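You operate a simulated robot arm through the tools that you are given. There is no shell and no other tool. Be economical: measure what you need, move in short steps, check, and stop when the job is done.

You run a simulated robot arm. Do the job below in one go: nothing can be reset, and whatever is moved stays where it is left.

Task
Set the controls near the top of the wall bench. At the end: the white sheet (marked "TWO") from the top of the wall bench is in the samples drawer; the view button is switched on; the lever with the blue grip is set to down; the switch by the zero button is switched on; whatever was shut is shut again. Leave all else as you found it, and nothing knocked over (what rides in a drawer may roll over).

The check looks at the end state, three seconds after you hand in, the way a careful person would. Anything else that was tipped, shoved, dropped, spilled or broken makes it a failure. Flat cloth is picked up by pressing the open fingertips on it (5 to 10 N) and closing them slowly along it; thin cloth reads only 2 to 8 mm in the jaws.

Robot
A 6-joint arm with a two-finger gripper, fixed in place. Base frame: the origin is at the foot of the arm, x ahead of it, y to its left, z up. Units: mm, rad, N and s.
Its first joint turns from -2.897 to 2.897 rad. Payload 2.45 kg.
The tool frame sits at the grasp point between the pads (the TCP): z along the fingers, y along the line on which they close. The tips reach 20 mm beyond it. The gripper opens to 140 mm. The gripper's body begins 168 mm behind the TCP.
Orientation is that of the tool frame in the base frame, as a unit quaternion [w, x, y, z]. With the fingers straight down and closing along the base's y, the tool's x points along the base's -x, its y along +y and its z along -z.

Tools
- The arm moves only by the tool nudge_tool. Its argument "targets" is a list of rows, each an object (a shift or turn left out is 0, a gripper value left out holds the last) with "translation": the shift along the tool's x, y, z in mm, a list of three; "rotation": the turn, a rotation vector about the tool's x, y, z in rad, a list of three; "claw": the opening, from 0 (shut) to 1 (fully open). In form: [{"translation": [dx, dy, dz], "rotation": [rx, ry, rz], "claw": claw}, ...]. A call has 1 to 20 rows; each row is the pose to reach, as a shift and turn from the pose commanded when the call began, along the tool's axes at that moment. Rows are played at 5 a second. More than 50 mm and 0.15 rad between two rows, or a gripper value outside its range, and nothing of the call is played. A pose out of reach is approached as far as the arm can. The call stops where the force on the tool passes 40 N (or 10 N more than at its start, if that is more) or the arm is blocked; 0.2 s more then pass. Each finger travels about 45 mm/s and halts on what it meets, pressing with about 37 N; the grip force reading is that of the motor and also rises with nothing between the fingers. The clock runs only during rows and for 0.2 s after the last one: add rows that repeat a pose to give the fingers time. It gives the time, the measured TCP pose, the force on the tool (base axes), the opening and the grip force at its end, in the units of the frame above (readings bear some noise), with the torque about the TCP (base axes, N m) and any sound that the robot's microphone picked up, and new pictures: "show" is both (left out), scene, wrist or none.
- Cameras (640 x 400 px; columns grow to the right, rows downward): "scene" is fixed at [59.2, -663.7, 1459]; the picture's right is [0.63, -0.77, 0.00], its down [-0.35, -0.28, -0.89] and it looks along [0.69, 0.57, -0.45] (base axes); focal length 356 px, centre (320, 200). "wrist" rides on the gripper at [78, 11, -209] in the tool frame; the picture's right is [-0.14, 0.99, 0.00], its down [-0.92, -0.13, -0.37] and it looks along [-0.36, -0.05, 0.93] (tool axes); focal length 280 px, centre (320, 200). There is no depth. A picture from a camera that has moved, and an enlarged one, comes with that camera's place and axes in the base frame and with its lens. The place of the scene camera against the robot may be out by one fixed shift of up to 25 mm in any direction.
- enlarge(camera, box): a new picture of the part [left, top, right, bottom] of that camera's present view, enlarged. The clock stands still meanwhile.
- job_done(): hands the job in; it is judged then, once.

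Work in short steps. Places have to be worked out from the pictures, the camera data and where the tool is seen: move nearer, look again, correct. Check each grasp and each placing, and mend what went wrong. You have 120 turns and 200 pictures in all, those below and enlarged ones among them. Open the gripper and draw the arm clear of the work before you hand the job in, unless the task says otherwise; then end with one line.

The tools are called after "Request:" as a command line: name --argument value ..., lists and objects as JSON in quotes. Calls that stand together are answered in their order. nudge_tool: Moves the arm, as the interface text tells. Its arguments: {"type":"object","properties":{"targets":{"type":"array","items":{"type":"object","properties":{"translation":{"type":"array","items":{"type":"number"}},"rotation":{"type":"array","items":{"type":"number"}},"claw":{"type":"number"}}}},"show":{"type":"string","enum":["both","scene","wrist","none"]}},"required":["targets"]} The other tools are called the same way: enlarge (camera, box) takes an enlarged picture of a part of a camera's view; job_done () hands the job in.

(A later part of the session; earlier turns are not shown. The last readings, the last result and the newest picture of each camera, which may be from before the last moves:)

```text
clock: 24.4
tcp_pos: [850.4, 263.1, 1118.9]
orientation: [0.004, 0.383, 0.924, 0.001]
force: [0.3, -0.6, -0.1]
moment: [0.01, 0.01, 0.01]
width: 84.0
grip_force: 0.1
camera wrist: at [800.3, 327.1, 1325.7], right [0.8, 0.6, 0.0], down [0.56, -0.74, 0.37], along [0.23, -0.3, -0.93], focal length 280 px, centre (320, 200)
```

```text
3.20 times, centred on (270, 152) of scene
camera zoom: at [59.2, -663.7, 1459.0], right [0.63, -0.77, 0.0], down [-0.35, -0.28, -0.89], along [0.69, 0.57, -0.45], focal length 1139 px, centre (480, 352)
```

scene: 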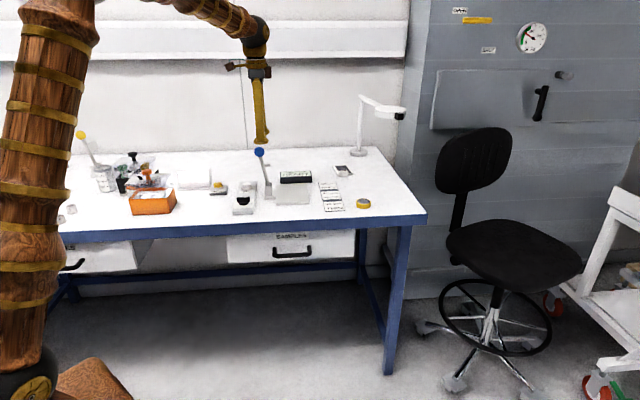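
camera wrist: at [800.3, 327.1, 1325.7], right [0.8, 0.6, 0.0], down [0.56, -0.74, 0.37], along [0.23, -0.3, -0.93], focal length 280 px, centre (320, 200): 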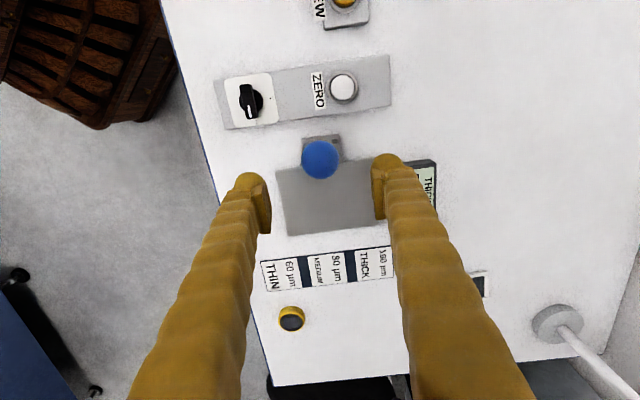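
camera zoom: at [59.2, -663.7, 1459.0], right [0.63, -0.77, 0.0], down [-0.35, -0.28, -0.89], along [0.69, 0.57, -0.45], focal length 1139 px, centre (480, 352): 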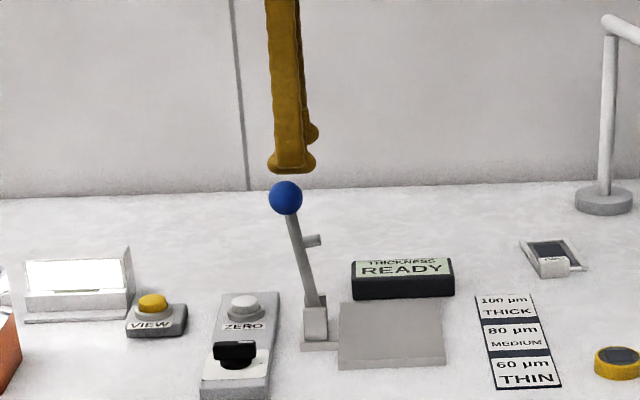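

With the scene camera corrected for the seen fingertips, the ball is at about (842, 272, 1048). I lower around it and close.

Request:
nudge_tool --targets '[{"translation": [12, 1, 0]}, {"translation": [12, 1, 25]}, {"translation": [12, 1, 50]}, {"translation": [12, 1, 70]}, {"translation": [12, 1, 70], "claw": 0.1}, {"translation": [12, 1, 70]}, {"translation": [12, 1, 70]}, {"translation": [12, 1, 70]}, {"translation": [12, 1, 70]}]'

Request:
enlarge --camera "scene" --box '[210, 90, 330, 215]'

```text
clock: 26.4
tcp_pos: [842.6, 274.5, 1047.8]
orientation: [0.004, 0.383, 0.924, 0.001]
force: [18.5, 16.0, -5.0]
moment: [-0.14, 0.14, -0.02]
width: 34.3
grip_force: 43.7
camera wrist: at [793.1, 337.2, 1255.3], right [0.8, 0.6, 0.01], down [0.56, -0.74, 0.37], along [0.23, -0.3, -0.93], focal length 280 px, centre (320, 200)
```

scene: 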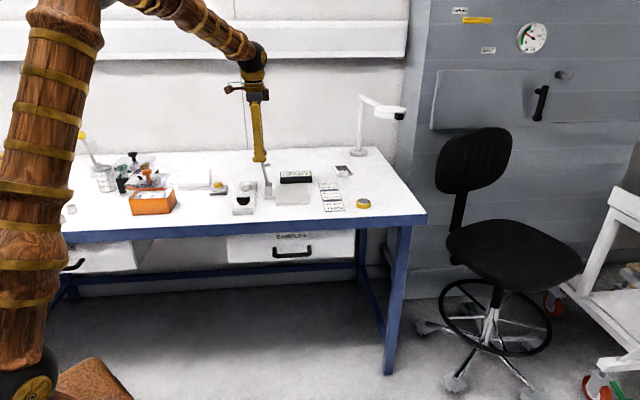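
wrist: 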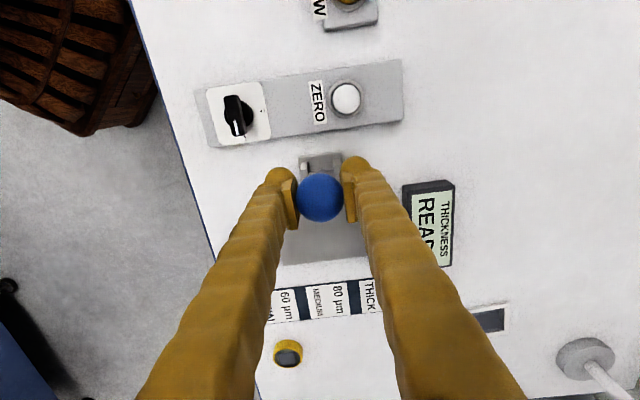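

```text
3.20 times, centred on (270, 152) of scene
camera zoom: at [59.2, -663.7, 1459.0], right [0.63, -0.77, 0.0], down [-0.35, -0.28, -0.89], along [0.69, 0.57, -0.45], focal length 1139 px, centre (480, 352)
```

zoom: 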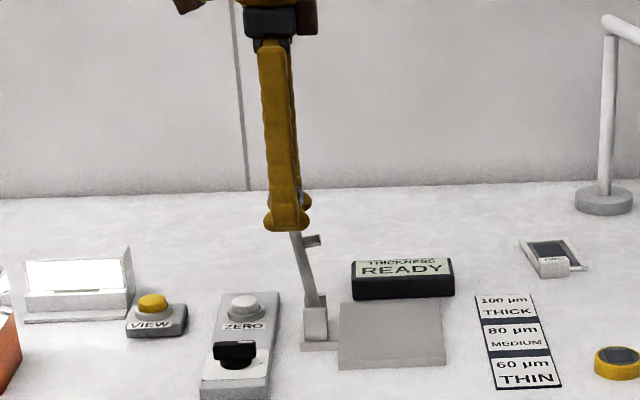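

The ball is gripped (34 mm), with a side load that asks for about 2 mm of +y. I swing the first half of the arc to the right.

Request:
nudge_tool --targets '[{"translation": [0, 2, 0]}, {"translation": [-11, 2, -1]}, {"translation": [-23, 2, -2]}, {"translation": [-36, 2, -1]}, {"translation": [-48, 2, 0]}, {"translation": [-60, 2, 3]}, {"translation": [-73, 2, 7]}, {"translation": [-84, 2, 12]}, {"translation": [-95, 2, 17]}]'

```text
clock: 28.4
tcp_pos: [910.2, 206.2, 1032.7]
orientation: [0.003, 0.383, 0.924, 0.001]
force: [-25.4, -18.3, 7.9]
moment: [0.99, 0.64, 0.06]
width: 34.5
grip_force: 44.8
camera wrist: at [860.9, 270.0, 1239.5], right [0.8, 0.6, 0.0], down [0.56, -0.74, 0.37], along [0.23, -0.3, -0.93], focal length 280 px, centre (320, 200)
```

scene: 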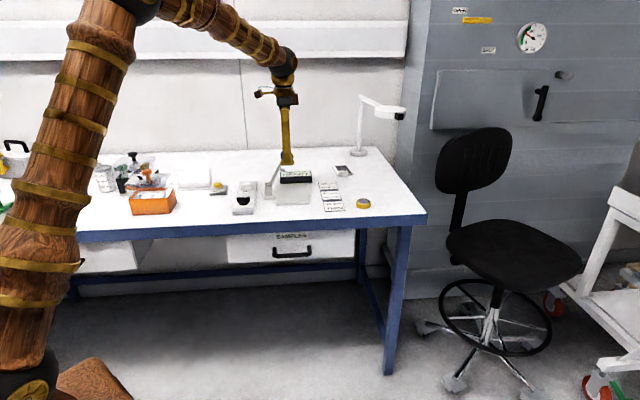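
wrist: 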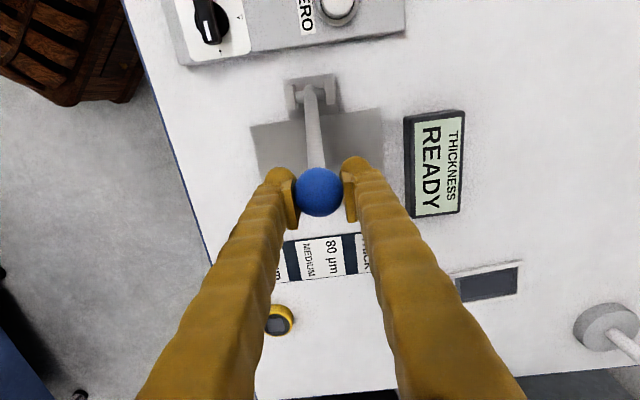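

The lever is coming down well. I correct the side load and continue to about 70°.

Request:
nudge_tool --targets '[{"translation": [0, -1.2, 0]}, {"translation": [-11, -1.2, 7]}, {"translation": [-21, -1.2, 14.6]}, {"translation": [-30, -1.2, 23]}, {"translation": [-38.5, -1.2, 32.4]}, {"translation": [-46, -1.2, 42]}, {"translation": [-53, -1.2, 53]}, {"translation": [-59, -1.2, 64]}, {"translation": [-64, -1.2, 76]}]'

```text
clock: 30.4
tcp_pos: [955.7, 161.6, 953.5]
orientation: [0.002, 0.382, 0.924, 0.0]
force: [0.1, 1.3, 5.8]
moment: [0.63, 0.69, -0.07]
width: 34.6
grip_force: 44.8
camera wrist: at [906.1, 224.8, 1162.4], right [0.8, 0.6, 0.0], down [0.56, -0.74, 0.37], along [0.23, -0.3, -0.93], focal length 280 px, centre (320, 200)
```

scene: 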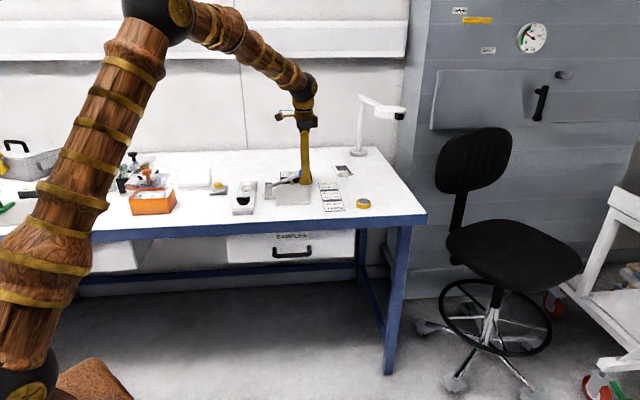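
wrist: 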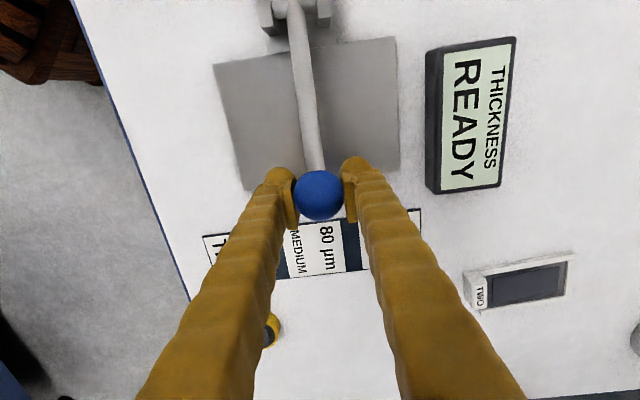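

Nearly down. I go on slowly until the stop.

Request:
nudge_tool --targets '[{"translation": [-3.5, 0, 12]}, {"translation": [-6.5, 0, 24]}, {"translation": [-8, 0, 32]}, {"translation": [-8.5, 0, 40]}, {"translation": [-8.5, 0, 46]}]'

Request:
enlarge --camera "scene" --box '[230, 140, 350, 215]'

```text
clock: 31.8
tcp_pos: [962.1, 155.0, 912.6]
orientation: [0.003, 0.383, 0.924, 0.001]
force: [-5.0, -1.1, 7.6]
moment: [-0.61, 0.05, 0.05]
width: 35.0
grip_force: 45.0
stopped in row 5: the force on the tool passed its limit at 42 N (the readings are from after the stop); the commanded pose is now the measured one
camera wrist: at [912.0, 217.9, 1119.5], right [0.8, 0.6, 0.01], down [0.56, -0.74, 0.37], along [0.23, -0.3, -0.93], focal length 280 px, centre (320, 200)
```

scene: 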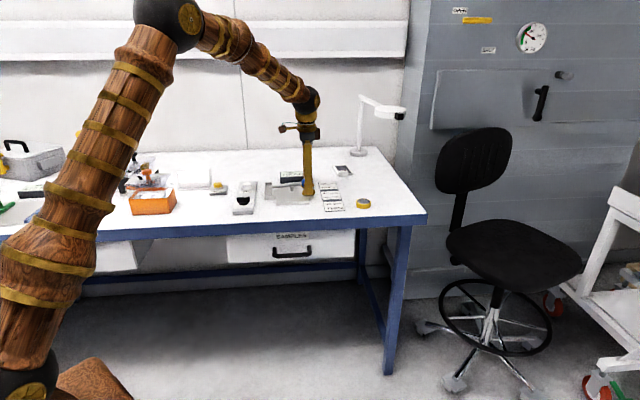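
wrist: 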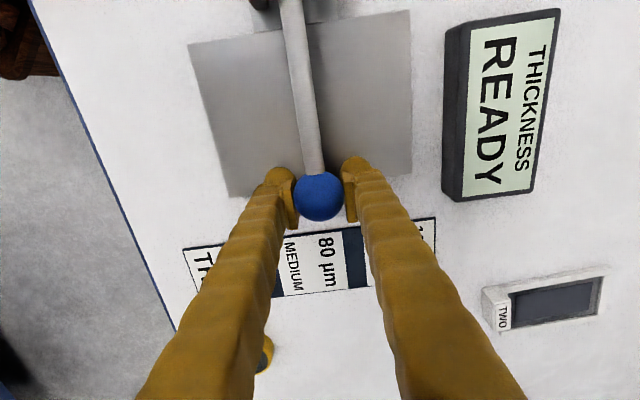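

```text
5.33 times, centred on (290, 178) of scene
camera zoom: at [59.2, -663.7, 1459.0], right [0.63, -0.77, 0.0], down [-0.35, -0.28, -0.89], along [0.69, 0.57, -0.45], focal length 1899 px, centre (480, 320)
```

zoom: 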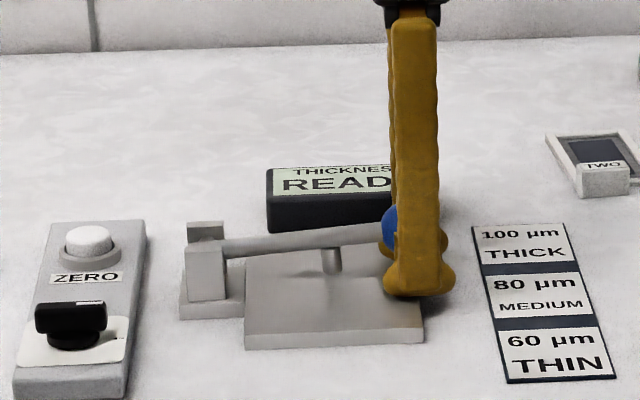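

The foot seems to be at the plate. To be sure it's fully down, I release, lift, close the fingers and press the ball's top lightly.

Request:
nudge_tool --targets '[{"translation": [0, 0, 0], "claw": 0.5}, {"translation": [0, 0, 0]}, {"translation": [0, 0, 0]}, {"translation": [0, 0, -30]}, {"translation": [0, 0, -70]}, {"translation": [0, 0, -70], "claw": 0}, {"translation": [0, 0, -70]}, {"translation": [0, 0, -70]}, {"translation": [0, 0, -70]}, {"translation": [0, 0, -70]}, {"translation": [0, 0, -70]}]' --show "wrist"

Request:
enlarge --camera "scene" --box '[230, 140, 350, 215]'

```text
clock: 34.2
tcp_pos: [962.5, 154.3, 978.1]
orientation: [0.006, 0.383, 0.924, 0.002]
force: [-0.3, -0.2, 0.1]
moment: [0.03, -0.03, 0.04]
width: 0.1
grip_force: 29.3
camera wrist: at [911.9, 217.1, 1186.8], right [0.8, 0.6, 0.01], down [0.56, -0.74, 0.37], along [0.23, -0.29, -0.93], focal length 280 px, centre (320, 200)
```

wrist: 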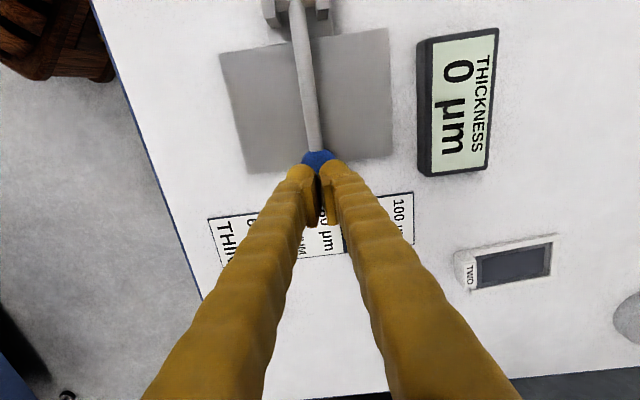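

```text
5.33 times, centred on (290, 178) of scene
camera zoom: at [59.2, -663.7, 1459.0], right [0.63, -0.77, 0.0], down [-0.35, -0.28, -0.89], along [0.69, 0.57, -0.45], focal length 1899 px, centre (480, 320)
```

zoom: 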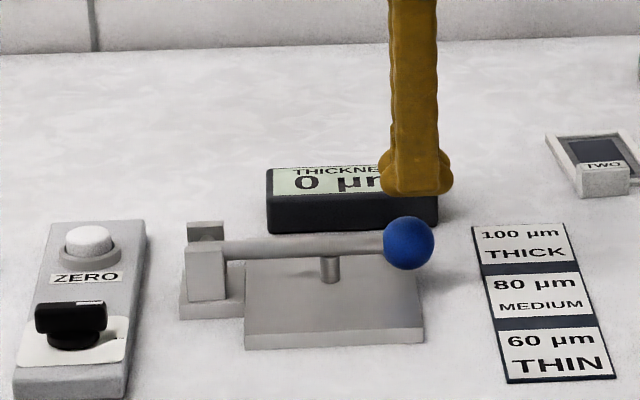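

The display reads 0 µm, so the lever is fully down. Next the SAMPLES drawer handle at about (755, 45, 757): I rise, move above it with the fingers partly open, and look.

Request:
nudge_tool --targets '[{"translation": [0, 0, -40], "claw": 0.22}, {"translation": [0, 0, -60]}, {"translation": [12, -40, -60]}, {"translation": [24, -80, -60]}, {"translation": [36, -120, -60]}, {"translation": [48, -160, -60]}, {"translation": [60, -200, -60]}, {"translation": [69, -223, -60]}, {"translation": [69, -223, -20]}, {"translation": [69, -223, 20]}, {"translation": [69, -223, 20]}]'

Request:
enlarge --camera "scene" --box '[220, 190, 360, 280]'

Request:
enlarge --camera "wrist" --box '[240, 60, 400, 220]'

```text
clock: 36.6
tcp_pos: [754.7, 47.4, 959.4]
orientation: [0.005, 0.383, 0.924, 0.002]
force: [-0.8, -0.5, 0.2]
moment: [0.02, -0.01, 0.02]
width: 31.1
grip_force: 0.0
camera wrist: at [704.7, 110.5, 1167.1], right [0.8, 0.6, 0.01], down [0.56, -0.74, 0.37], along [0.23, -0.29, -0.93], focal length 280 px, centre (320, 200)
```

scene: 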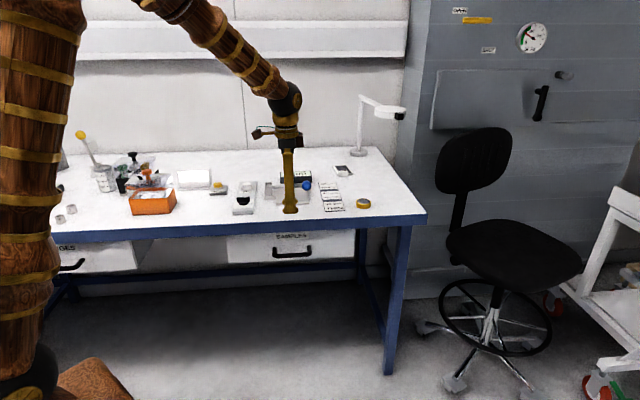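
wrist: 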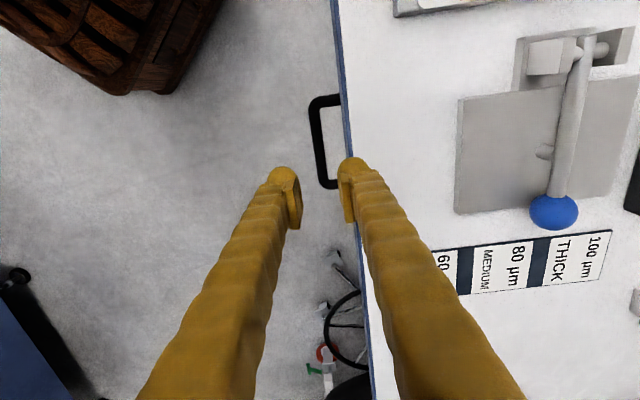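

```text
4.44 times, centred on (290, 235) of scene
camera zoom: at [59.2, -663.7, 1459.0], right [0.63, -0.77, 0.0], down [-0.35, -0.28, -0.89], along [0.69, 0.57, -0.45], focal length 1582 px, centre (453, 44)
```

zoom: 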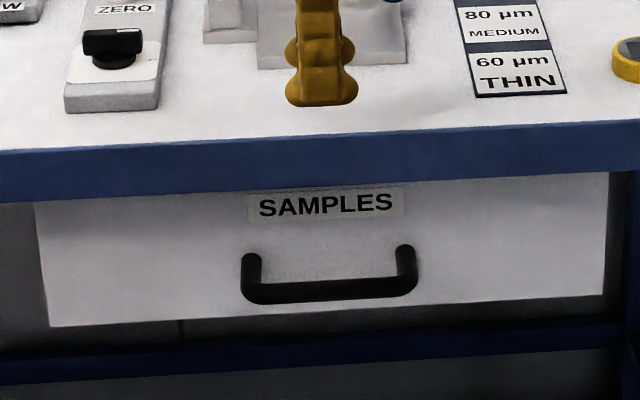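

```text
2.50 times, centred on (320, 140) of wrist
camera zoom: at [704.7, 110.5, 1167.1], right [0.8, 0.6, 0.01], down [0.56, -0.74, 0.37], along [0.23, -0.29, -0.93], focal length 701 px, centre (320, 350)
```

zoom: 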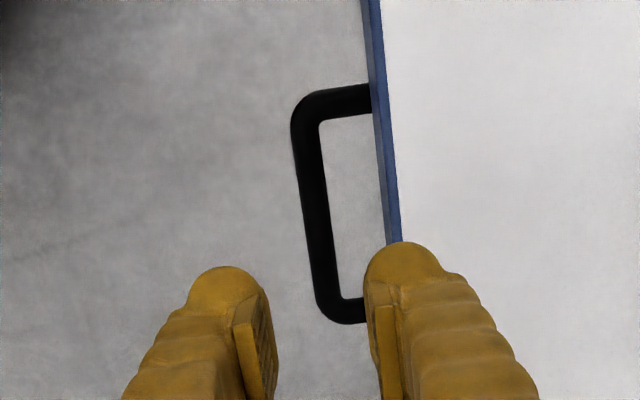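

The handle bar is about 13 mm thick with about 30 mm of gap behind it. I approach tilted by 0.5 rad so the fingers lean away from the bench edge, backing off in front first.

Request:
nudge_tool --targets '[{"translation": [1, -25, 0], "claw": 0.28, "rotation": [-0.1, 0, 0]}, {"translation": [3, -45, 20], "rotation": [-0.2, 0, 0]}, {"translation": [3, -45, 50], "rotation": [-0.3, 0, 0]}, {"translation": [3, -45, 80], "rotation": [-0.4, 0, 0]}, {"translation": [3, -45, 114], "rotation": [-0.5, 0, 0]}, {"translation": [3, -45, 114], "rotation": [-0.5, 0, 0]}]'

Request:
enlarge --camera "scene" --box '[220, 190, 360, 280]'

```text
clock: 38.0
tcp_pos: [722.3, 18.0, 845.5]
orientation: [0.099, 0.371, 0.894, 0.23]
force: [-0.1, 0.4, -0.6]
moment: [-0.01, 0.0, -0.01]
width: 39.3
grip_force: 0.0
camera wrist: at [600.5, 8.9, 1031.4], right [0.71, 0.52, 0.48], down [0.44, -0.86, 0.27], along [0.55, 0.02, -0.83], focal length 280 px, centre (320, 200)
```

scene: 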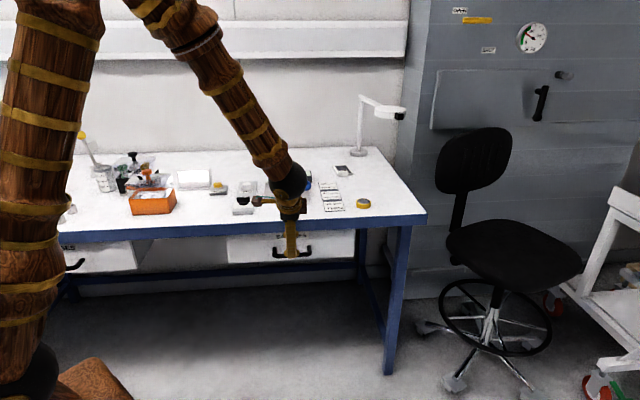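
wrist: 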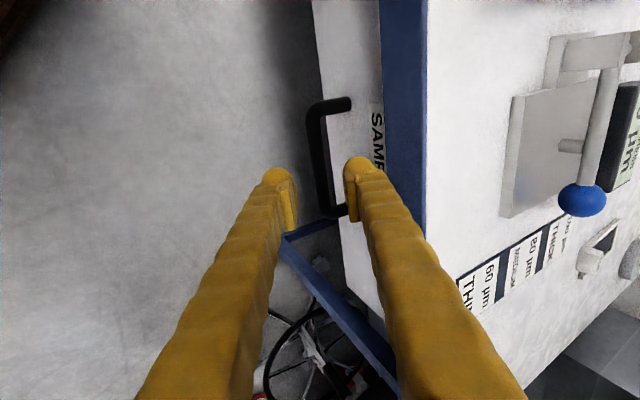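

```text
4.44 times, centred on (290, 235) of scene
camera zoom: at [59.2, -663.7, 1459.0], right [0.63, -0.77, 0.0], down [-0.35, -0.28, -0.89], along [0.69, 0.57, -0.45], focal length 1582 px, centre (453, 44)
```

zoom: 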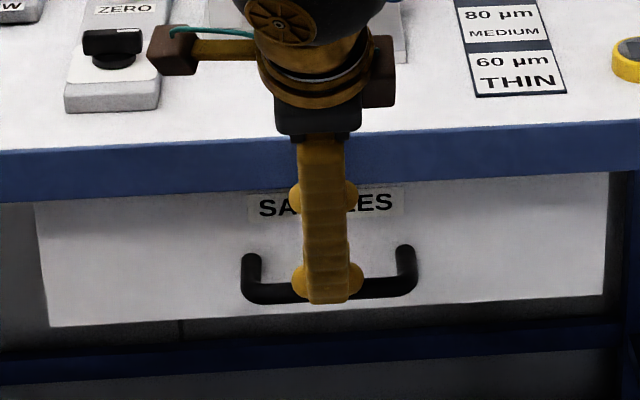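

The bar lies right on the tool axis, about 100 mm ahead. I advance along it so the bar sits between the pads.

Request:
nudge_tool --targets '[{"translation": [0, 0, 30]}, {"translation": [0, 0, 60]}, {"translation": [0, 0, 80]}, {"translation": [0, 0, 90]}, {"translation": [0, 0, 98]}, {"translation": [0, 0, 98]}]'

Request:
enlarge --camera "scene" --box '[220, 190, 360, 280]'

```text
clock: 39.4
tcp_pos: [755.2, 50.5, 760.5]
orientation: [0.1, 0.37, 0.895, 0.23]
force: [-11.6, -13.3, 9.4]
moment: [0.42, -0.35, -0.01]
width: 33.0
grip_force: 0.2
camera wrist: at [635.0, 41.6, 946.1], right [0.71, 0.52, 0.48], down [0.44, -0.86, 0.27], along [0.55, 0.02, -0.83], focal length 280 px, centre (320, 200)
```

scene: 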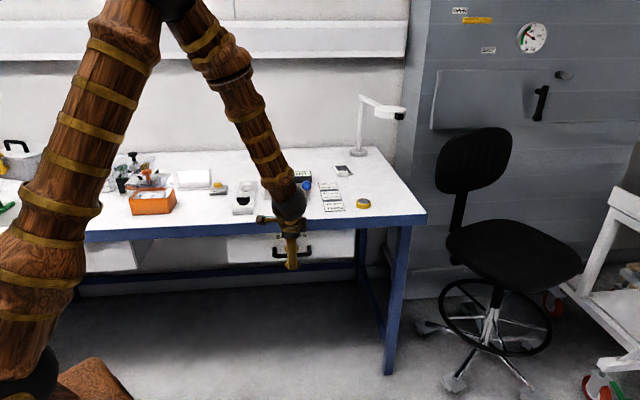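
wrist: 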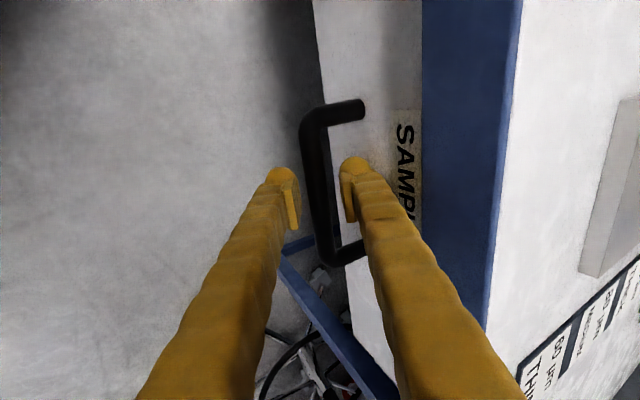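

```text
4.44 times, centred on (290, 235) of scene
camera zoom: at [59.2, -663.7, 1459.0], right [0.63, -0.77, 0.0], down [-0.35, -0.28, -0.89], along [0.69, 0.57, -0.45], focal length 1582 px, centre (453, 44)
```

zoom: 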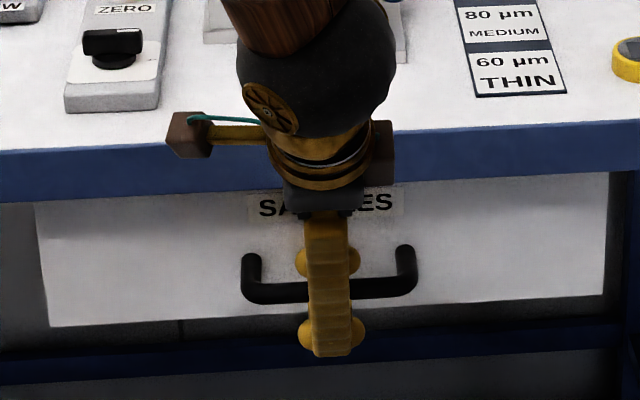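

The inner finger touches the drawer front and the bar is between the pads. I back off slightly and close on the bar.

Request:
nudge_tool --targets '[{"translation": [0, 0, -4]}, {"translation": [0, 0, -4], "claw": 0.03}, {"translation": [0, 0, -4]}, {"translation": [0, 0, -4]}, {"translation": [0, 0, -4]}]' --show "wrist"

```text
clock: 40.6
tcp_pos: [756.4, 48.3, 763.3]
orientation: [0.098, 0.371, 0.894, 0.23]
force: [-0.6, -1.6, -3.8]
moment: [0.32, 0.34, -0.83]
width: 11.5
grip_force: 38.5
camera wrist: at [633.5, 39.9, 949.2], right [0.71, 0.52, 0.48], down [0.44, -0.86, 0.27], along [0.55, 0.02, -0.83], focal length 280 px, centre (320, 200)
```

wrist: 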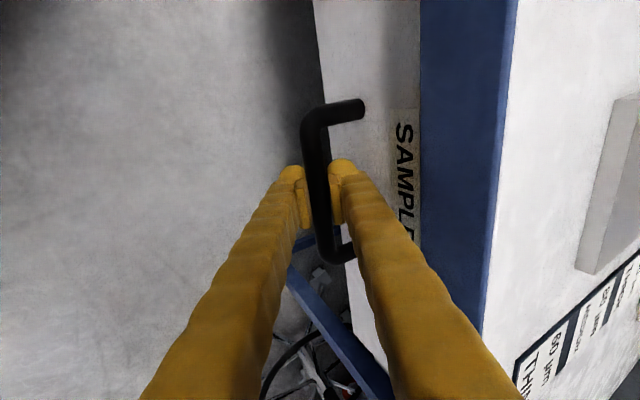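

Gripped at 11.5 mm. I pull the drawer straight out by 150 mm.

Request:
nudge_tool --targets '[{"translation": [0, -8.8, -4.8]}, {"translation": [0, -17.6, -9.6]}, {"translation": [0, -30.7, -16.8]}, {"translation": [0, -43.9, -24]}, {"translation": [0, -57, -31.1]}, {"translation": [0, -70.2, -38.3]}, {"translation": [0, -83.4, -45.5]}, {"translation": [0, -96.6, -52.7]}, {"translation": [0, -109.8, -59.9]}, {"translation": [0, -122.9, -67]}, {"translation": [0, -131.7, -71.8]}]'

```text
clock: 43.0
tcp_pos: [650.2, -58.6, 762.8]
orientation: [0.099, 0.37, 0.895, 0.23]
force: [-16.7, 17.2, 6.4]
moment: [0.22, 0.26, -0.94]
width: 11.3
grip_force: 38.5
camera wrist: at [527.4, -66.7, 949.0], right [0.71, 0.52, 0.48], down [0.44, -0.86, 0.27], along [0.55, 0.02, -0.83], focal length 280 px, centre (320, 200)
```

scene: 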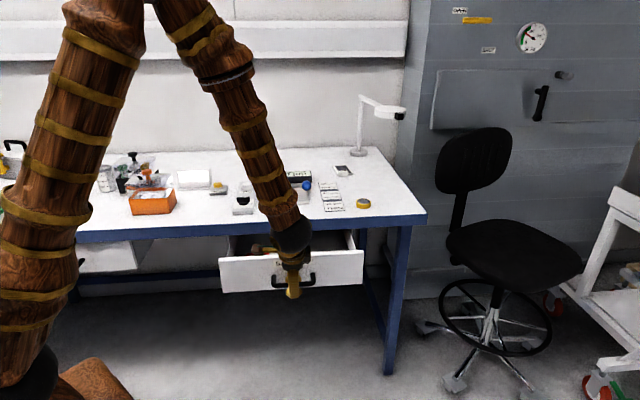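
wrist: 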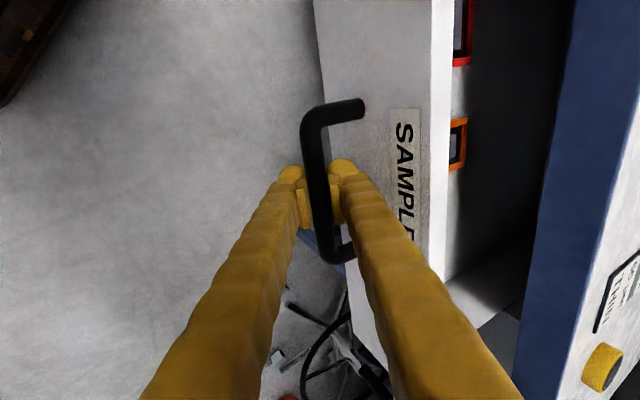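

The drawer slides well and shows coloured frames inside. I pull another 60 mm, easing the side load.

Request:
nudge_tool --targets '[{"translation": [1, -8.8, -4.8]}, {"translation": [1, -22, -12]}, {"translation": [1.5, -35.1, -19.2]}, {"translation": [1.5, -44, -24]}, {"translation": [1.5, -52.7, -28.7]}]'

```text
clock: 43.7
tcp_pos: [628.1, -78.8, 761.4]
orientation: [0.1, 0.37, 0.894, 0.23]
force: [0.4, 2.3, 4.5]
moment: [0.22, 0.26, -0.96]
width: 11.2
grip_force: 38.6
stopped in row 3: the force on the tool passed its limit at 41 N (the readings are from after the stop); the commanded pose is now the measured one
camera wrist: at [505.3, -88.2, 948.5], right [0.71, 0.52, 0.48], down [0.44, -0.86, 0.27], along [0.55, 0.02, -0.83], focal length 280 px, centre (320, 200)
```

scene: 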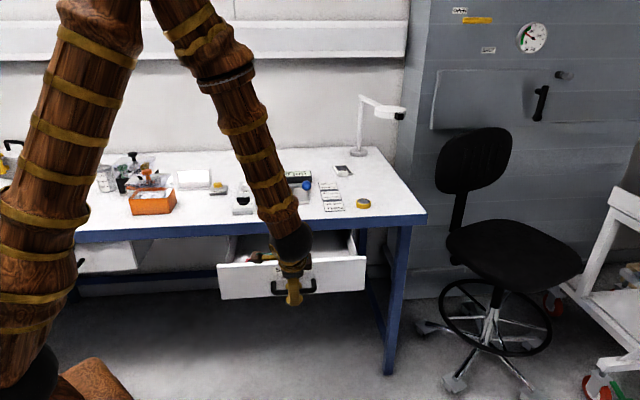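
wrist: 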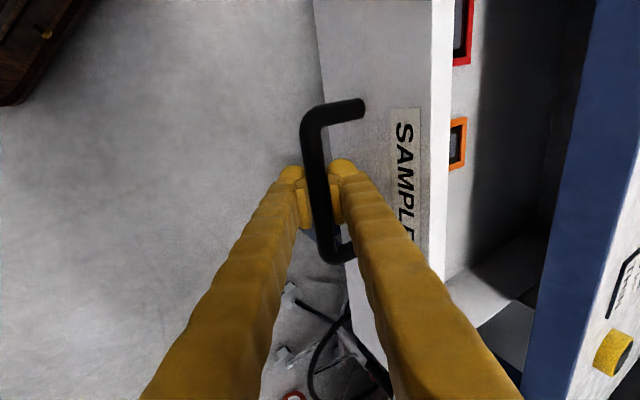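

It reached its stop about 180 mm out, which is enough. I release, back out along the tool axis, then rise.

Request:
nudge_tool --targets '[{"translation": [0, 0, 0], "claw": 0.25}, {"translation": [0, 0, 0]}, {"translation": [0, 0, 0]}, {"translation": [0, 0, -30]}, {"translation": [0, 0, -70]}, {"translation": [0, 0, -110]}, {"translation": [0, 20, -150]}, {"translation": [0, 40, -190]}, {"translation": [0, 70, -225]}, {"translation": [0, 100, -260]}, {"translation": [0, 125, -300]}]'

Request:
enlarge --camera "scene" --box '[200, 200, 400, 310]'

```text
clock: 46.1
tcp_pos: [597.0, -104.0, 1082.9]
orientation: [0.1, 0.37, 0.894, 0.231]
force: [-1.0, -0.5, 0.0]
moment: [-0.01, 0.03, 0.02]
width: 34.9
grip_force: 0.1
camera wrist: at [475.4, -112.8, 1270.3], right [0.71, 0.52, 0.48], down [0.44, -0.86, 0.27], along [0.55, 0.02, -0.83], focal length 280 px, centre (320, 200)
```

scene: 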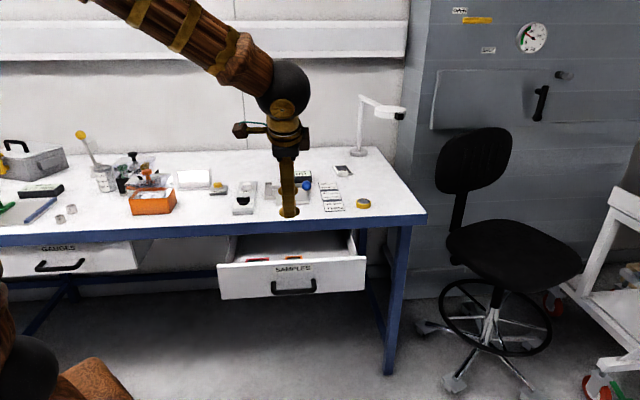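
wrist: 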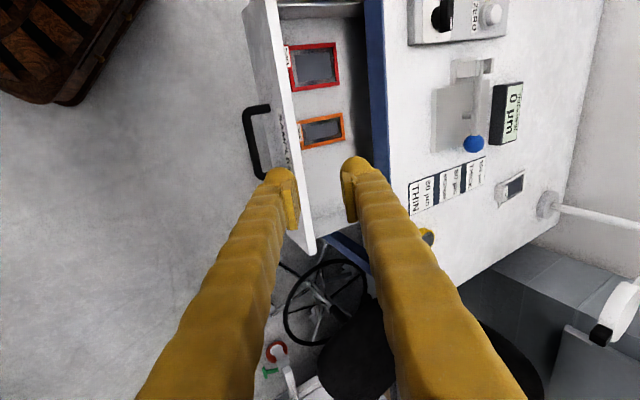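

```text
3.20 times, centred on (300, 255) of scene
camera zoom: at [59.2, -663.7, 1459.0], right [0.63, -0.77, 0.0], down [-0.35, -0.28, -0.89], along [0.69, 0.57, -0.45], focal length 1139 px, centre (384, 24)
```

zoom: 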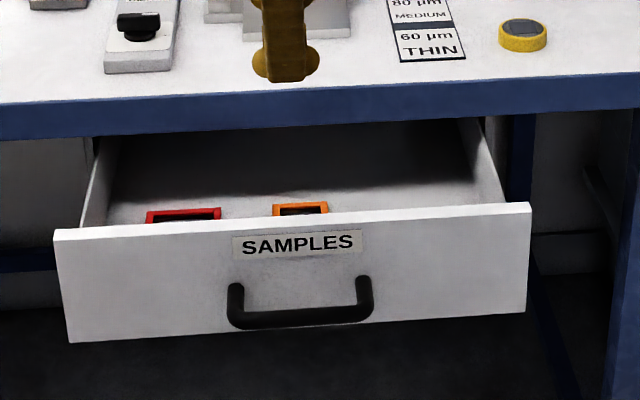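

The drawer holds a red and an orange sheet of the same kind, with free space at the right. Now I reorient to reach TWO at about (1191, 160): untilt first, then yaw so the fingers close along the bench.

Request:
nudge_tool --targets '[{"translation": [0, 0, -10], "rotation": [0.125, 0, 0]}, {"translation": [0, 0, -20], "rotation": [0.25, 0, 0]}, {"translation": [0, 0, -30], "rotation": [0.375, 0, 0]}, {"translation": [0, 0, -40], "rotation": [0.5, 0, 0]}, {"translation": [0, 0, -40], "rotation": [0.5, 0, 0]}]' --show "none"

```text
clock: 47.3
tcp_pos: [583.4, -118.3, 1120.4]
orientation: [0.005, 0.383, 0.924, 0.002]
force: [-0.2, -0.6, 0.6]
moment: [0.03, -0.02, 0.0]
width: 35.1
grip_force: 0.1
```

Request:
nudge_tool --targets '[{"translation": [-15, 22, -1], "rotation": [0, 0, -0.131]}, {"translation": [-30, 44, -2], "rotation": [0, 0, -0.262]}, {"translation": [-46, 66, -3], "rotation": [0, 0, -0.393]}, {"translation": [-61, 88, -4], "rotation": [0, 0, -0.524]}, {"translation": [-76, 110, -5], "rotation": [0, 0, -0.655]}, {"translation": [-91, 132, -5], "rotation": [0, 0, -0.785]}, {"translation": [-107, 155, -6], "rotation": [0, 0, -0.916]}, {"translation": [-122, 177, -7], "rotation": [0, 0, -1.047]}, {"translation": [-137, 199, -8], "rotation": [0, 0, -1.178]}, {"translation": [-152, 221, -8], "rotation": [0, 0, -1.309]}, {"translation": [-168, 243, -9], "rotation": [0, 0, -1.44]}, {"translation": [-183, 265, -10], "rotation": [0, 0, -1.571]}, {"translation": [-183, 265, -10], "rotation": [0, 0, -1.571]}]'

```text
clock: 50.1
tcp_pos: [901.2, -59.9, 1133.2]
orientation: [0.005, -0.383, 0.924, -0.002]
force: [0.3, -1.1, 0.0]
moment: [0.01, 0.01, -0.05]
width: 34.8
grip_force: 0.0
camera wrist: at [836.1, -106.3, 1340.1], right [-0.6, 0.8, -0.01], down [0.74, 0.56, 0.38], along [0.3, 0.22, -0.93], focal length 280 px, centre (320, 200)
```

scene: 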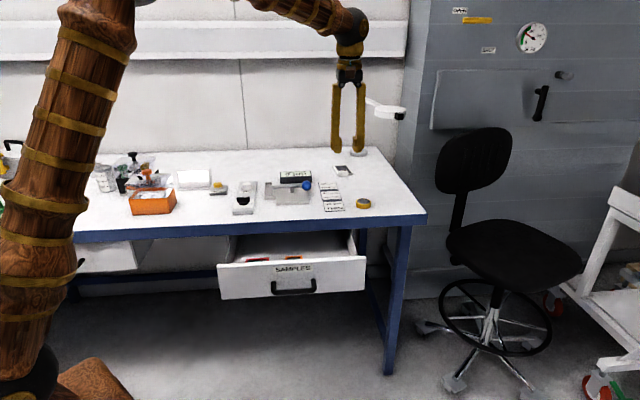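
wrist: 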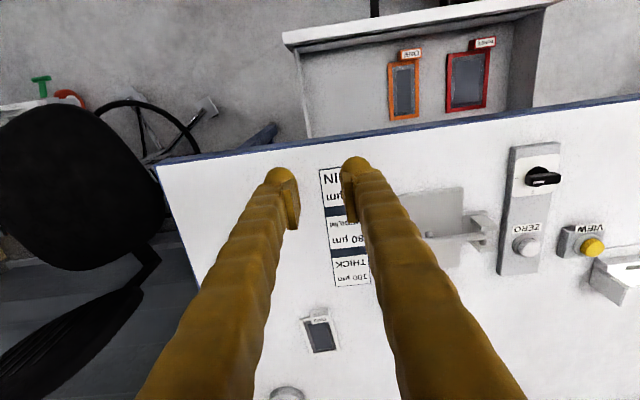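

Both the drawer and TWO are in view; I enlarge both to learn the sheets' shape.

Request:
enlarge --camera "wrist" --box '[290, 295, 355, 365]'

Request:
enlarge --camera "wrist" --box '[280, 10, 560, 160]'

```text
5.71 times, centred on (322, 330) of wrist
camera zoom: at [836.1, -106.3, 1340.1], right [-0.6, 0.8, -0.01], down [0.74, 0.56, 0.38], along [0.3, 0.22, -0.93], focal length 1602 px, centre (306, -543)
```

zoom: 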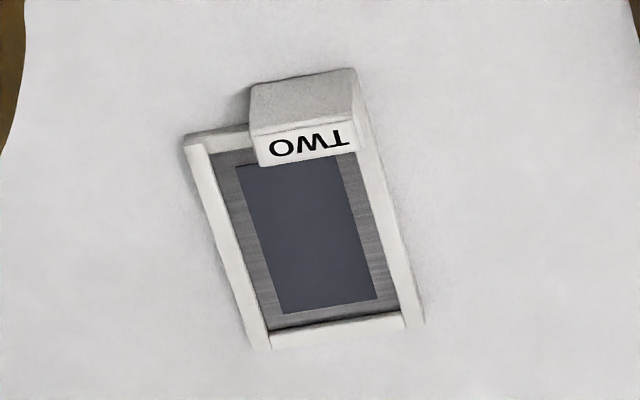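

```text
2.29 times, centred on (420, 85) of wrist
camera zoom: at [836.1, -106.3, 1340.1], right [-0.6, 0.8, -0.01], down [0.74, 0.56, 0.38], along [0.3, 0.22, -0.93], focal length 641 px, centre (91, 463)
```

zoom: 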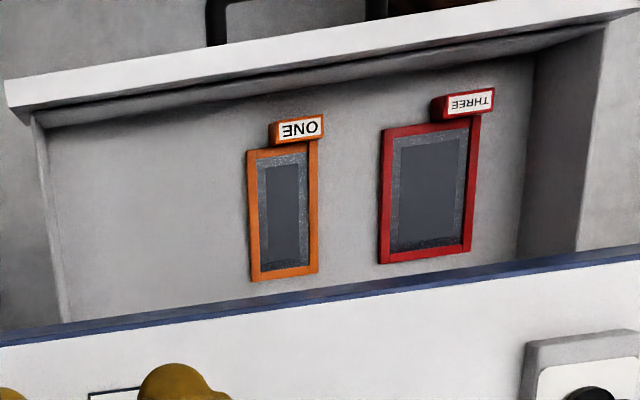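

TWO has a 38×16×27 mm tab at its front (label centre about (1191, 156, 902), yaw about 49°), which I can grip from the sides. I move to a tilted pre-grasp pose 90 mm back.

Request:
nudge_tool --targets '[{"translation": [-30, -6, 16], "rotation": [-0.002, -0.07, -0.007], "claw": 0.5}, {"translation": [-59, -11, 32], "rotation": [-0.005, -0.14, -0.014]}, {"translation": [-89, -17, 47], "rotation": [-0.007, -0.21, -0.021]}, {"translation": [-118, -22, 63], "rotation": [-0.01, -0.28, -0.028]}, {"translation": [-148, -28, 79], "rotation": [-0.012, -0.35, -0.035]}, {"translation": [-178, -34, 95], "rotation": [-0.015, -0.42, -0.042]}, {"translation": [-207, -39, 111], "rotation": [-0.017, -0.49, -0.049]}, {"translation": [-237, -45, 126], "rotation": [-0.02, -0.56, -0.056]}, {"translation": [-266, -50, 142], "rotation": [-0.022, -0.63, -0.063]}, {"translation": [-296, -56, 158], "rotation": [-0.0245, -0.7, -0.07]}, {"translation": [-296, -56, 158], "rotation": [-0.0245, -0.7, -0.07]}]'

```text
clock: 52.5
tcp_pos: [1154.4, 110.2, 977.4]
orientation: [0.317, -0.391, 0.853, 0.139]
force: [0.0, 0.2, -0.8]
moment: [0.0, 0.03, -0.01]
width: 70.1
grip_force: 0.1
camera wrist: at [1016.6, -29.4, 1084.6], right [-0.68, 0.73, 0.08], down [0.39, 0.27, 0.88], along [0.62, 0.63, -0.47], focal length 280 px, centre (320, 200)
```

scene: 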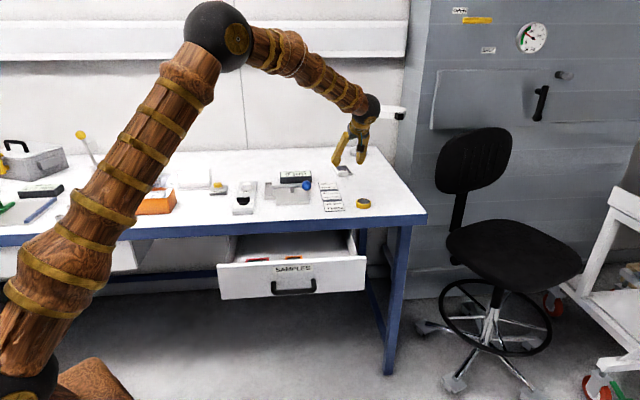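
wrist: 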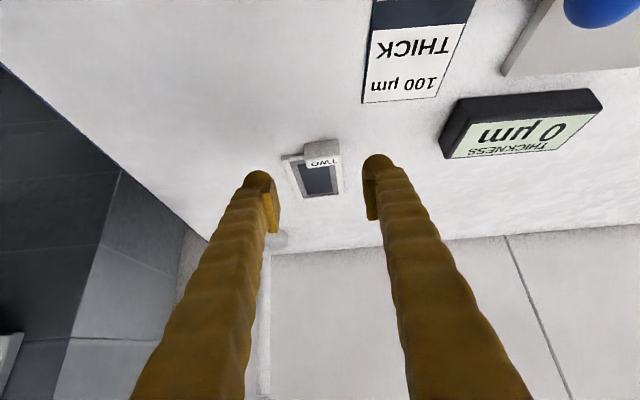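

TWO is at the expected spot, and the arm has reach left. I advance to just before the tab and look.

Request:
nudge_tool --targets '[{"translation": [2, 2, 25]}, {"translation": [4, 3.5, 50]}, {"translation": [4.5, 3.5, 65]}, {"translation": [4.5, 3.5, 65]}]' --show "wrist"

Request:
enlarge --camera "scene" --box '[310, 130, 390, 185]'

```text
clock: 53.5
tcp_pos: [1176.7, 141.5, 926.1]
orientation: [0.317, -0.392, 0.853, 0.139]
force: [0.2, 0.3, -0.4]
moment: [0.02, 0.0, 0.03]
width: 70.2
grip_force: 0.0
camera wrist: at [1039.1, 1.7, 1033.6], right [-0.68, 0.73, 0.08], down [0.39, 0.27, 0.88], along [0.62, 0.63, -0.47], focal length 280 px, centre (320, 200)
```

wrist: 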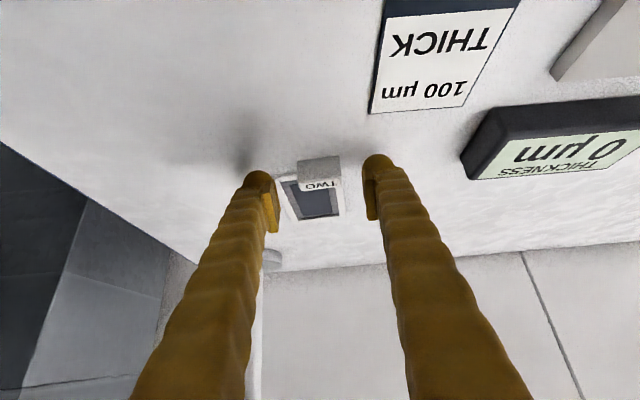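

```text
7.27 times, centred on (350, 158) of scene
camera zoom: at [59.2, -663.7, 1459.0], right [0.63, -0.77, 0.0], down [-0.35, -0.28, -0.89], along [0.69, 0.57, -0.45], focal length 2589 px, centre (102, 509)
```

zoom: 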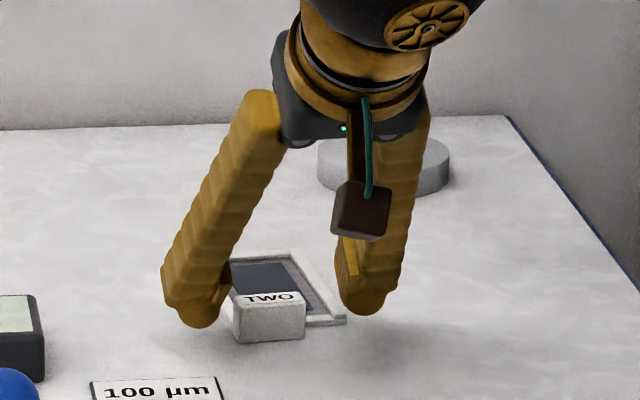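

Aligned. I advance the last 22 mm in small steps.

Request:
nudge_tool --targets '[{"translation": [0, 0, 8]}, {"translation": [0, 0, 14]}, {"translation": [0, 0, 18]}, {"translation": [0, 0, 22]}, {"translation": [0, 0, 22]}]' --show "wrist"

Request:
enlarge --camera "scene" --box '[310, 130, 390, 185]'

```text
clock: 54.7
tcp_pos: [1186.1, 151.5, 909.5]
orientation: [0.317, -0.391, 0.853, 0.139]
force: [0.1, 1.3, 0.1]
moment: [-0.01, 0.03, -0.05]
width: 70.1
grip_force: 0.0
camera wrist: at [1048.5, 12.4, 1016.9], right [-0.68, 0.73, 0.08], down [0.39, 0.27, 0.88], along [0.62, 0.63, -0.47], focal length 280 px, centre (320, 200)
```

wrist: 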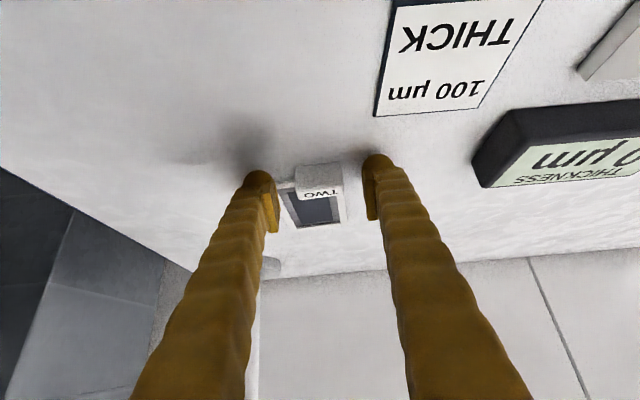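

```text
7.27 times, centred on (350, 158) of scene
camera zoom: at [59.2, -663.7, 1459.0], right [0.63, -0.77, 0.0], down [-0.35, -0.28, -0.89], along [0.69, 0.57, -0.45], focal length 2589 px, centre (102, 509)
```

zoom: 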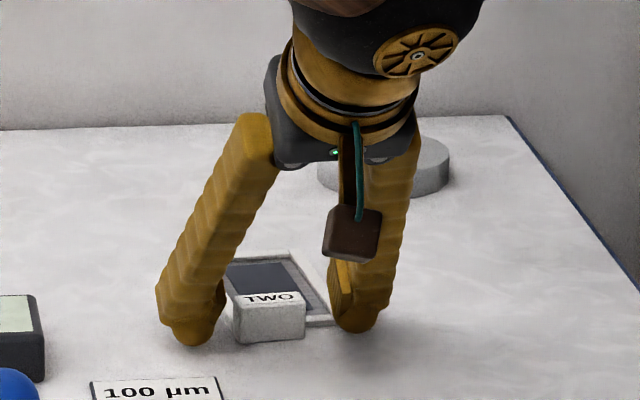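

The tips are clear of bench and frame and beside the tab. I close slowly.

Request:
nudge_tool --targets '[{"translation": [0, 0, 2], "claw": 0.42}, {"translation": [0, 0, 2], "claw": 0.36}, {"translation": [0, 0, 2], "claw": 0.31}, {"translation": [0, 0, 2], "claw": 0.27}, {"translation": [0, 0, 2], "claw": 0.2}, {"translation": [0, 0, 2], "claw": 0.2}, {"translation": [0, 0, 2], "claw": 0.2}]' --show "wrist"

Request:
enlarge --camera "scene" --box '[310, 130, 390, 185]'

```text
clock: 56.3
tcp_pos: [1186.5, 152.5, 907.8]
orientation: [0.317, -0.392, 0.853, 0.139]
force: [0.0, 0.2, 1.0]
moment: [-0.04, -0.07, 0.02]
width: 38.4
grip_force: 36.7
camera wrist: at [1049.0, 12.8, 1014.9], right [-0.68, 0.73, 0.08], down [0.39, 0.27, 0.88], along [0.62, 0.63, -0.47], focal length 280 px, centre (320, 200)
```

wrist: 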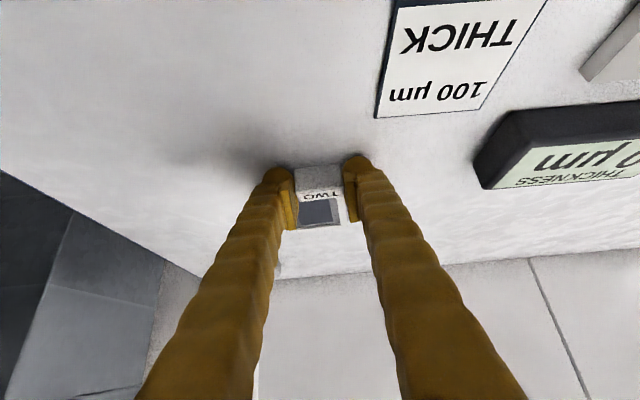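

```text
7.27 times, centred on (350, 158) of scene
camera zoom: at [59.2, -663.7, 1459.0], right [0.63, -0.77, 0.0], down [-0.35, -0.28, -0.89], along [0.69, 0.57, -0.45], focal length 2589 px, centre (102, 509)
```

zoom: 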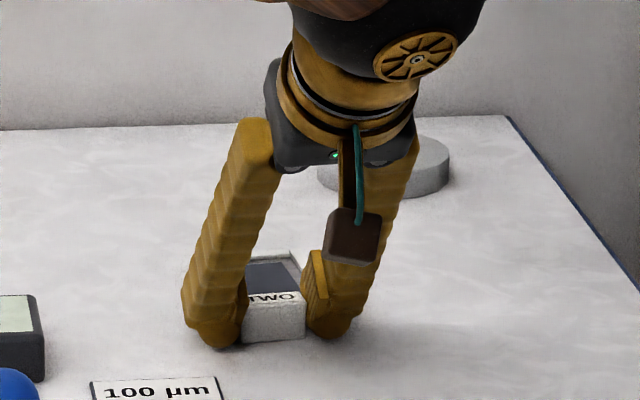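

Gripped at 38.4 mm, the tab's width. I lift straight up and check.

Request:
nudge_tool --targets '[{"translation": [-3.2, 0, -3.8]}, {"translation": [-9.7, -0.2, -11.4]}, {"translation": [-19.5, -0.3, -22.8]}, {"translation": [-32.5, -0.5, -38]}, {"translation": [-45.5, -0.8, -53.3]}, {"translation": [-58.4, -1, -68.5]}, {"translation": [-65, -1.1, -76]}]'

Request:
enlarge --camera "scene" --box '[310, 100, 390, 185]'

```text
clock: 57.9
tcp_pos: [1186.3, 152.9, 1007.6]
orientation: [0.317, -0.392, 0.853, 0.139]
force: [0.2, 0.0, -0.4]
moment: [-0.03, 0.0, 0.0]
width: 38.4
grip_force: 36.7
camera wrist: at [1048.8, 12.5, 1114.1], right [-0.68, 0.73, 0.08], down [0.39, 0.27, 0.88], along [0.62, 0.63, -0.47], focal length 280 px, centre (320, 200)
```

scene: 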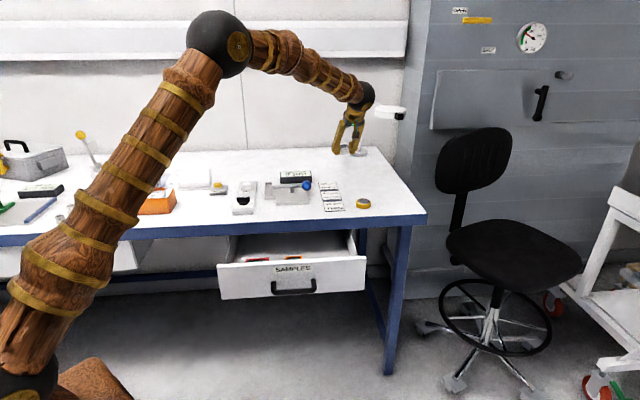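
wrist: 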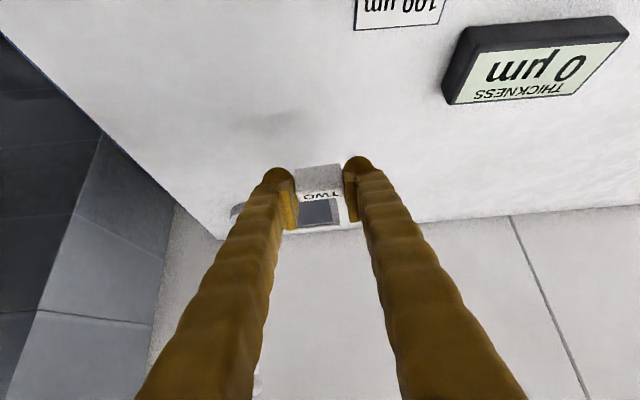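

```text
4.71 times, centred on (350, 142) of scene
camera zoom: at [59.2, -663.7, 1459.0], right [0.63, -0.77, 0.0], down [-0.35, -0.28, -0.89], along [0.69, 0.57, -0.45], focal length 1675 px, centre (179, 471)
```

zoom: 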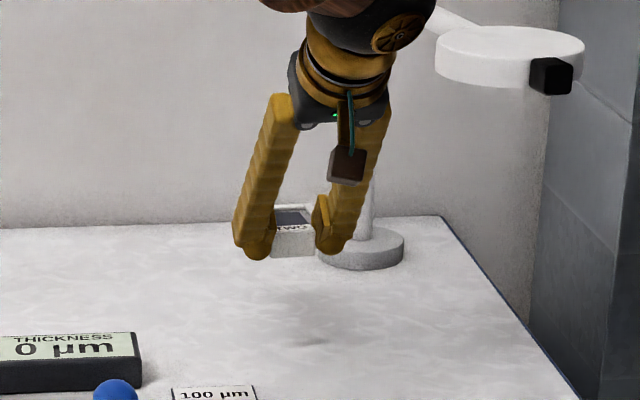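

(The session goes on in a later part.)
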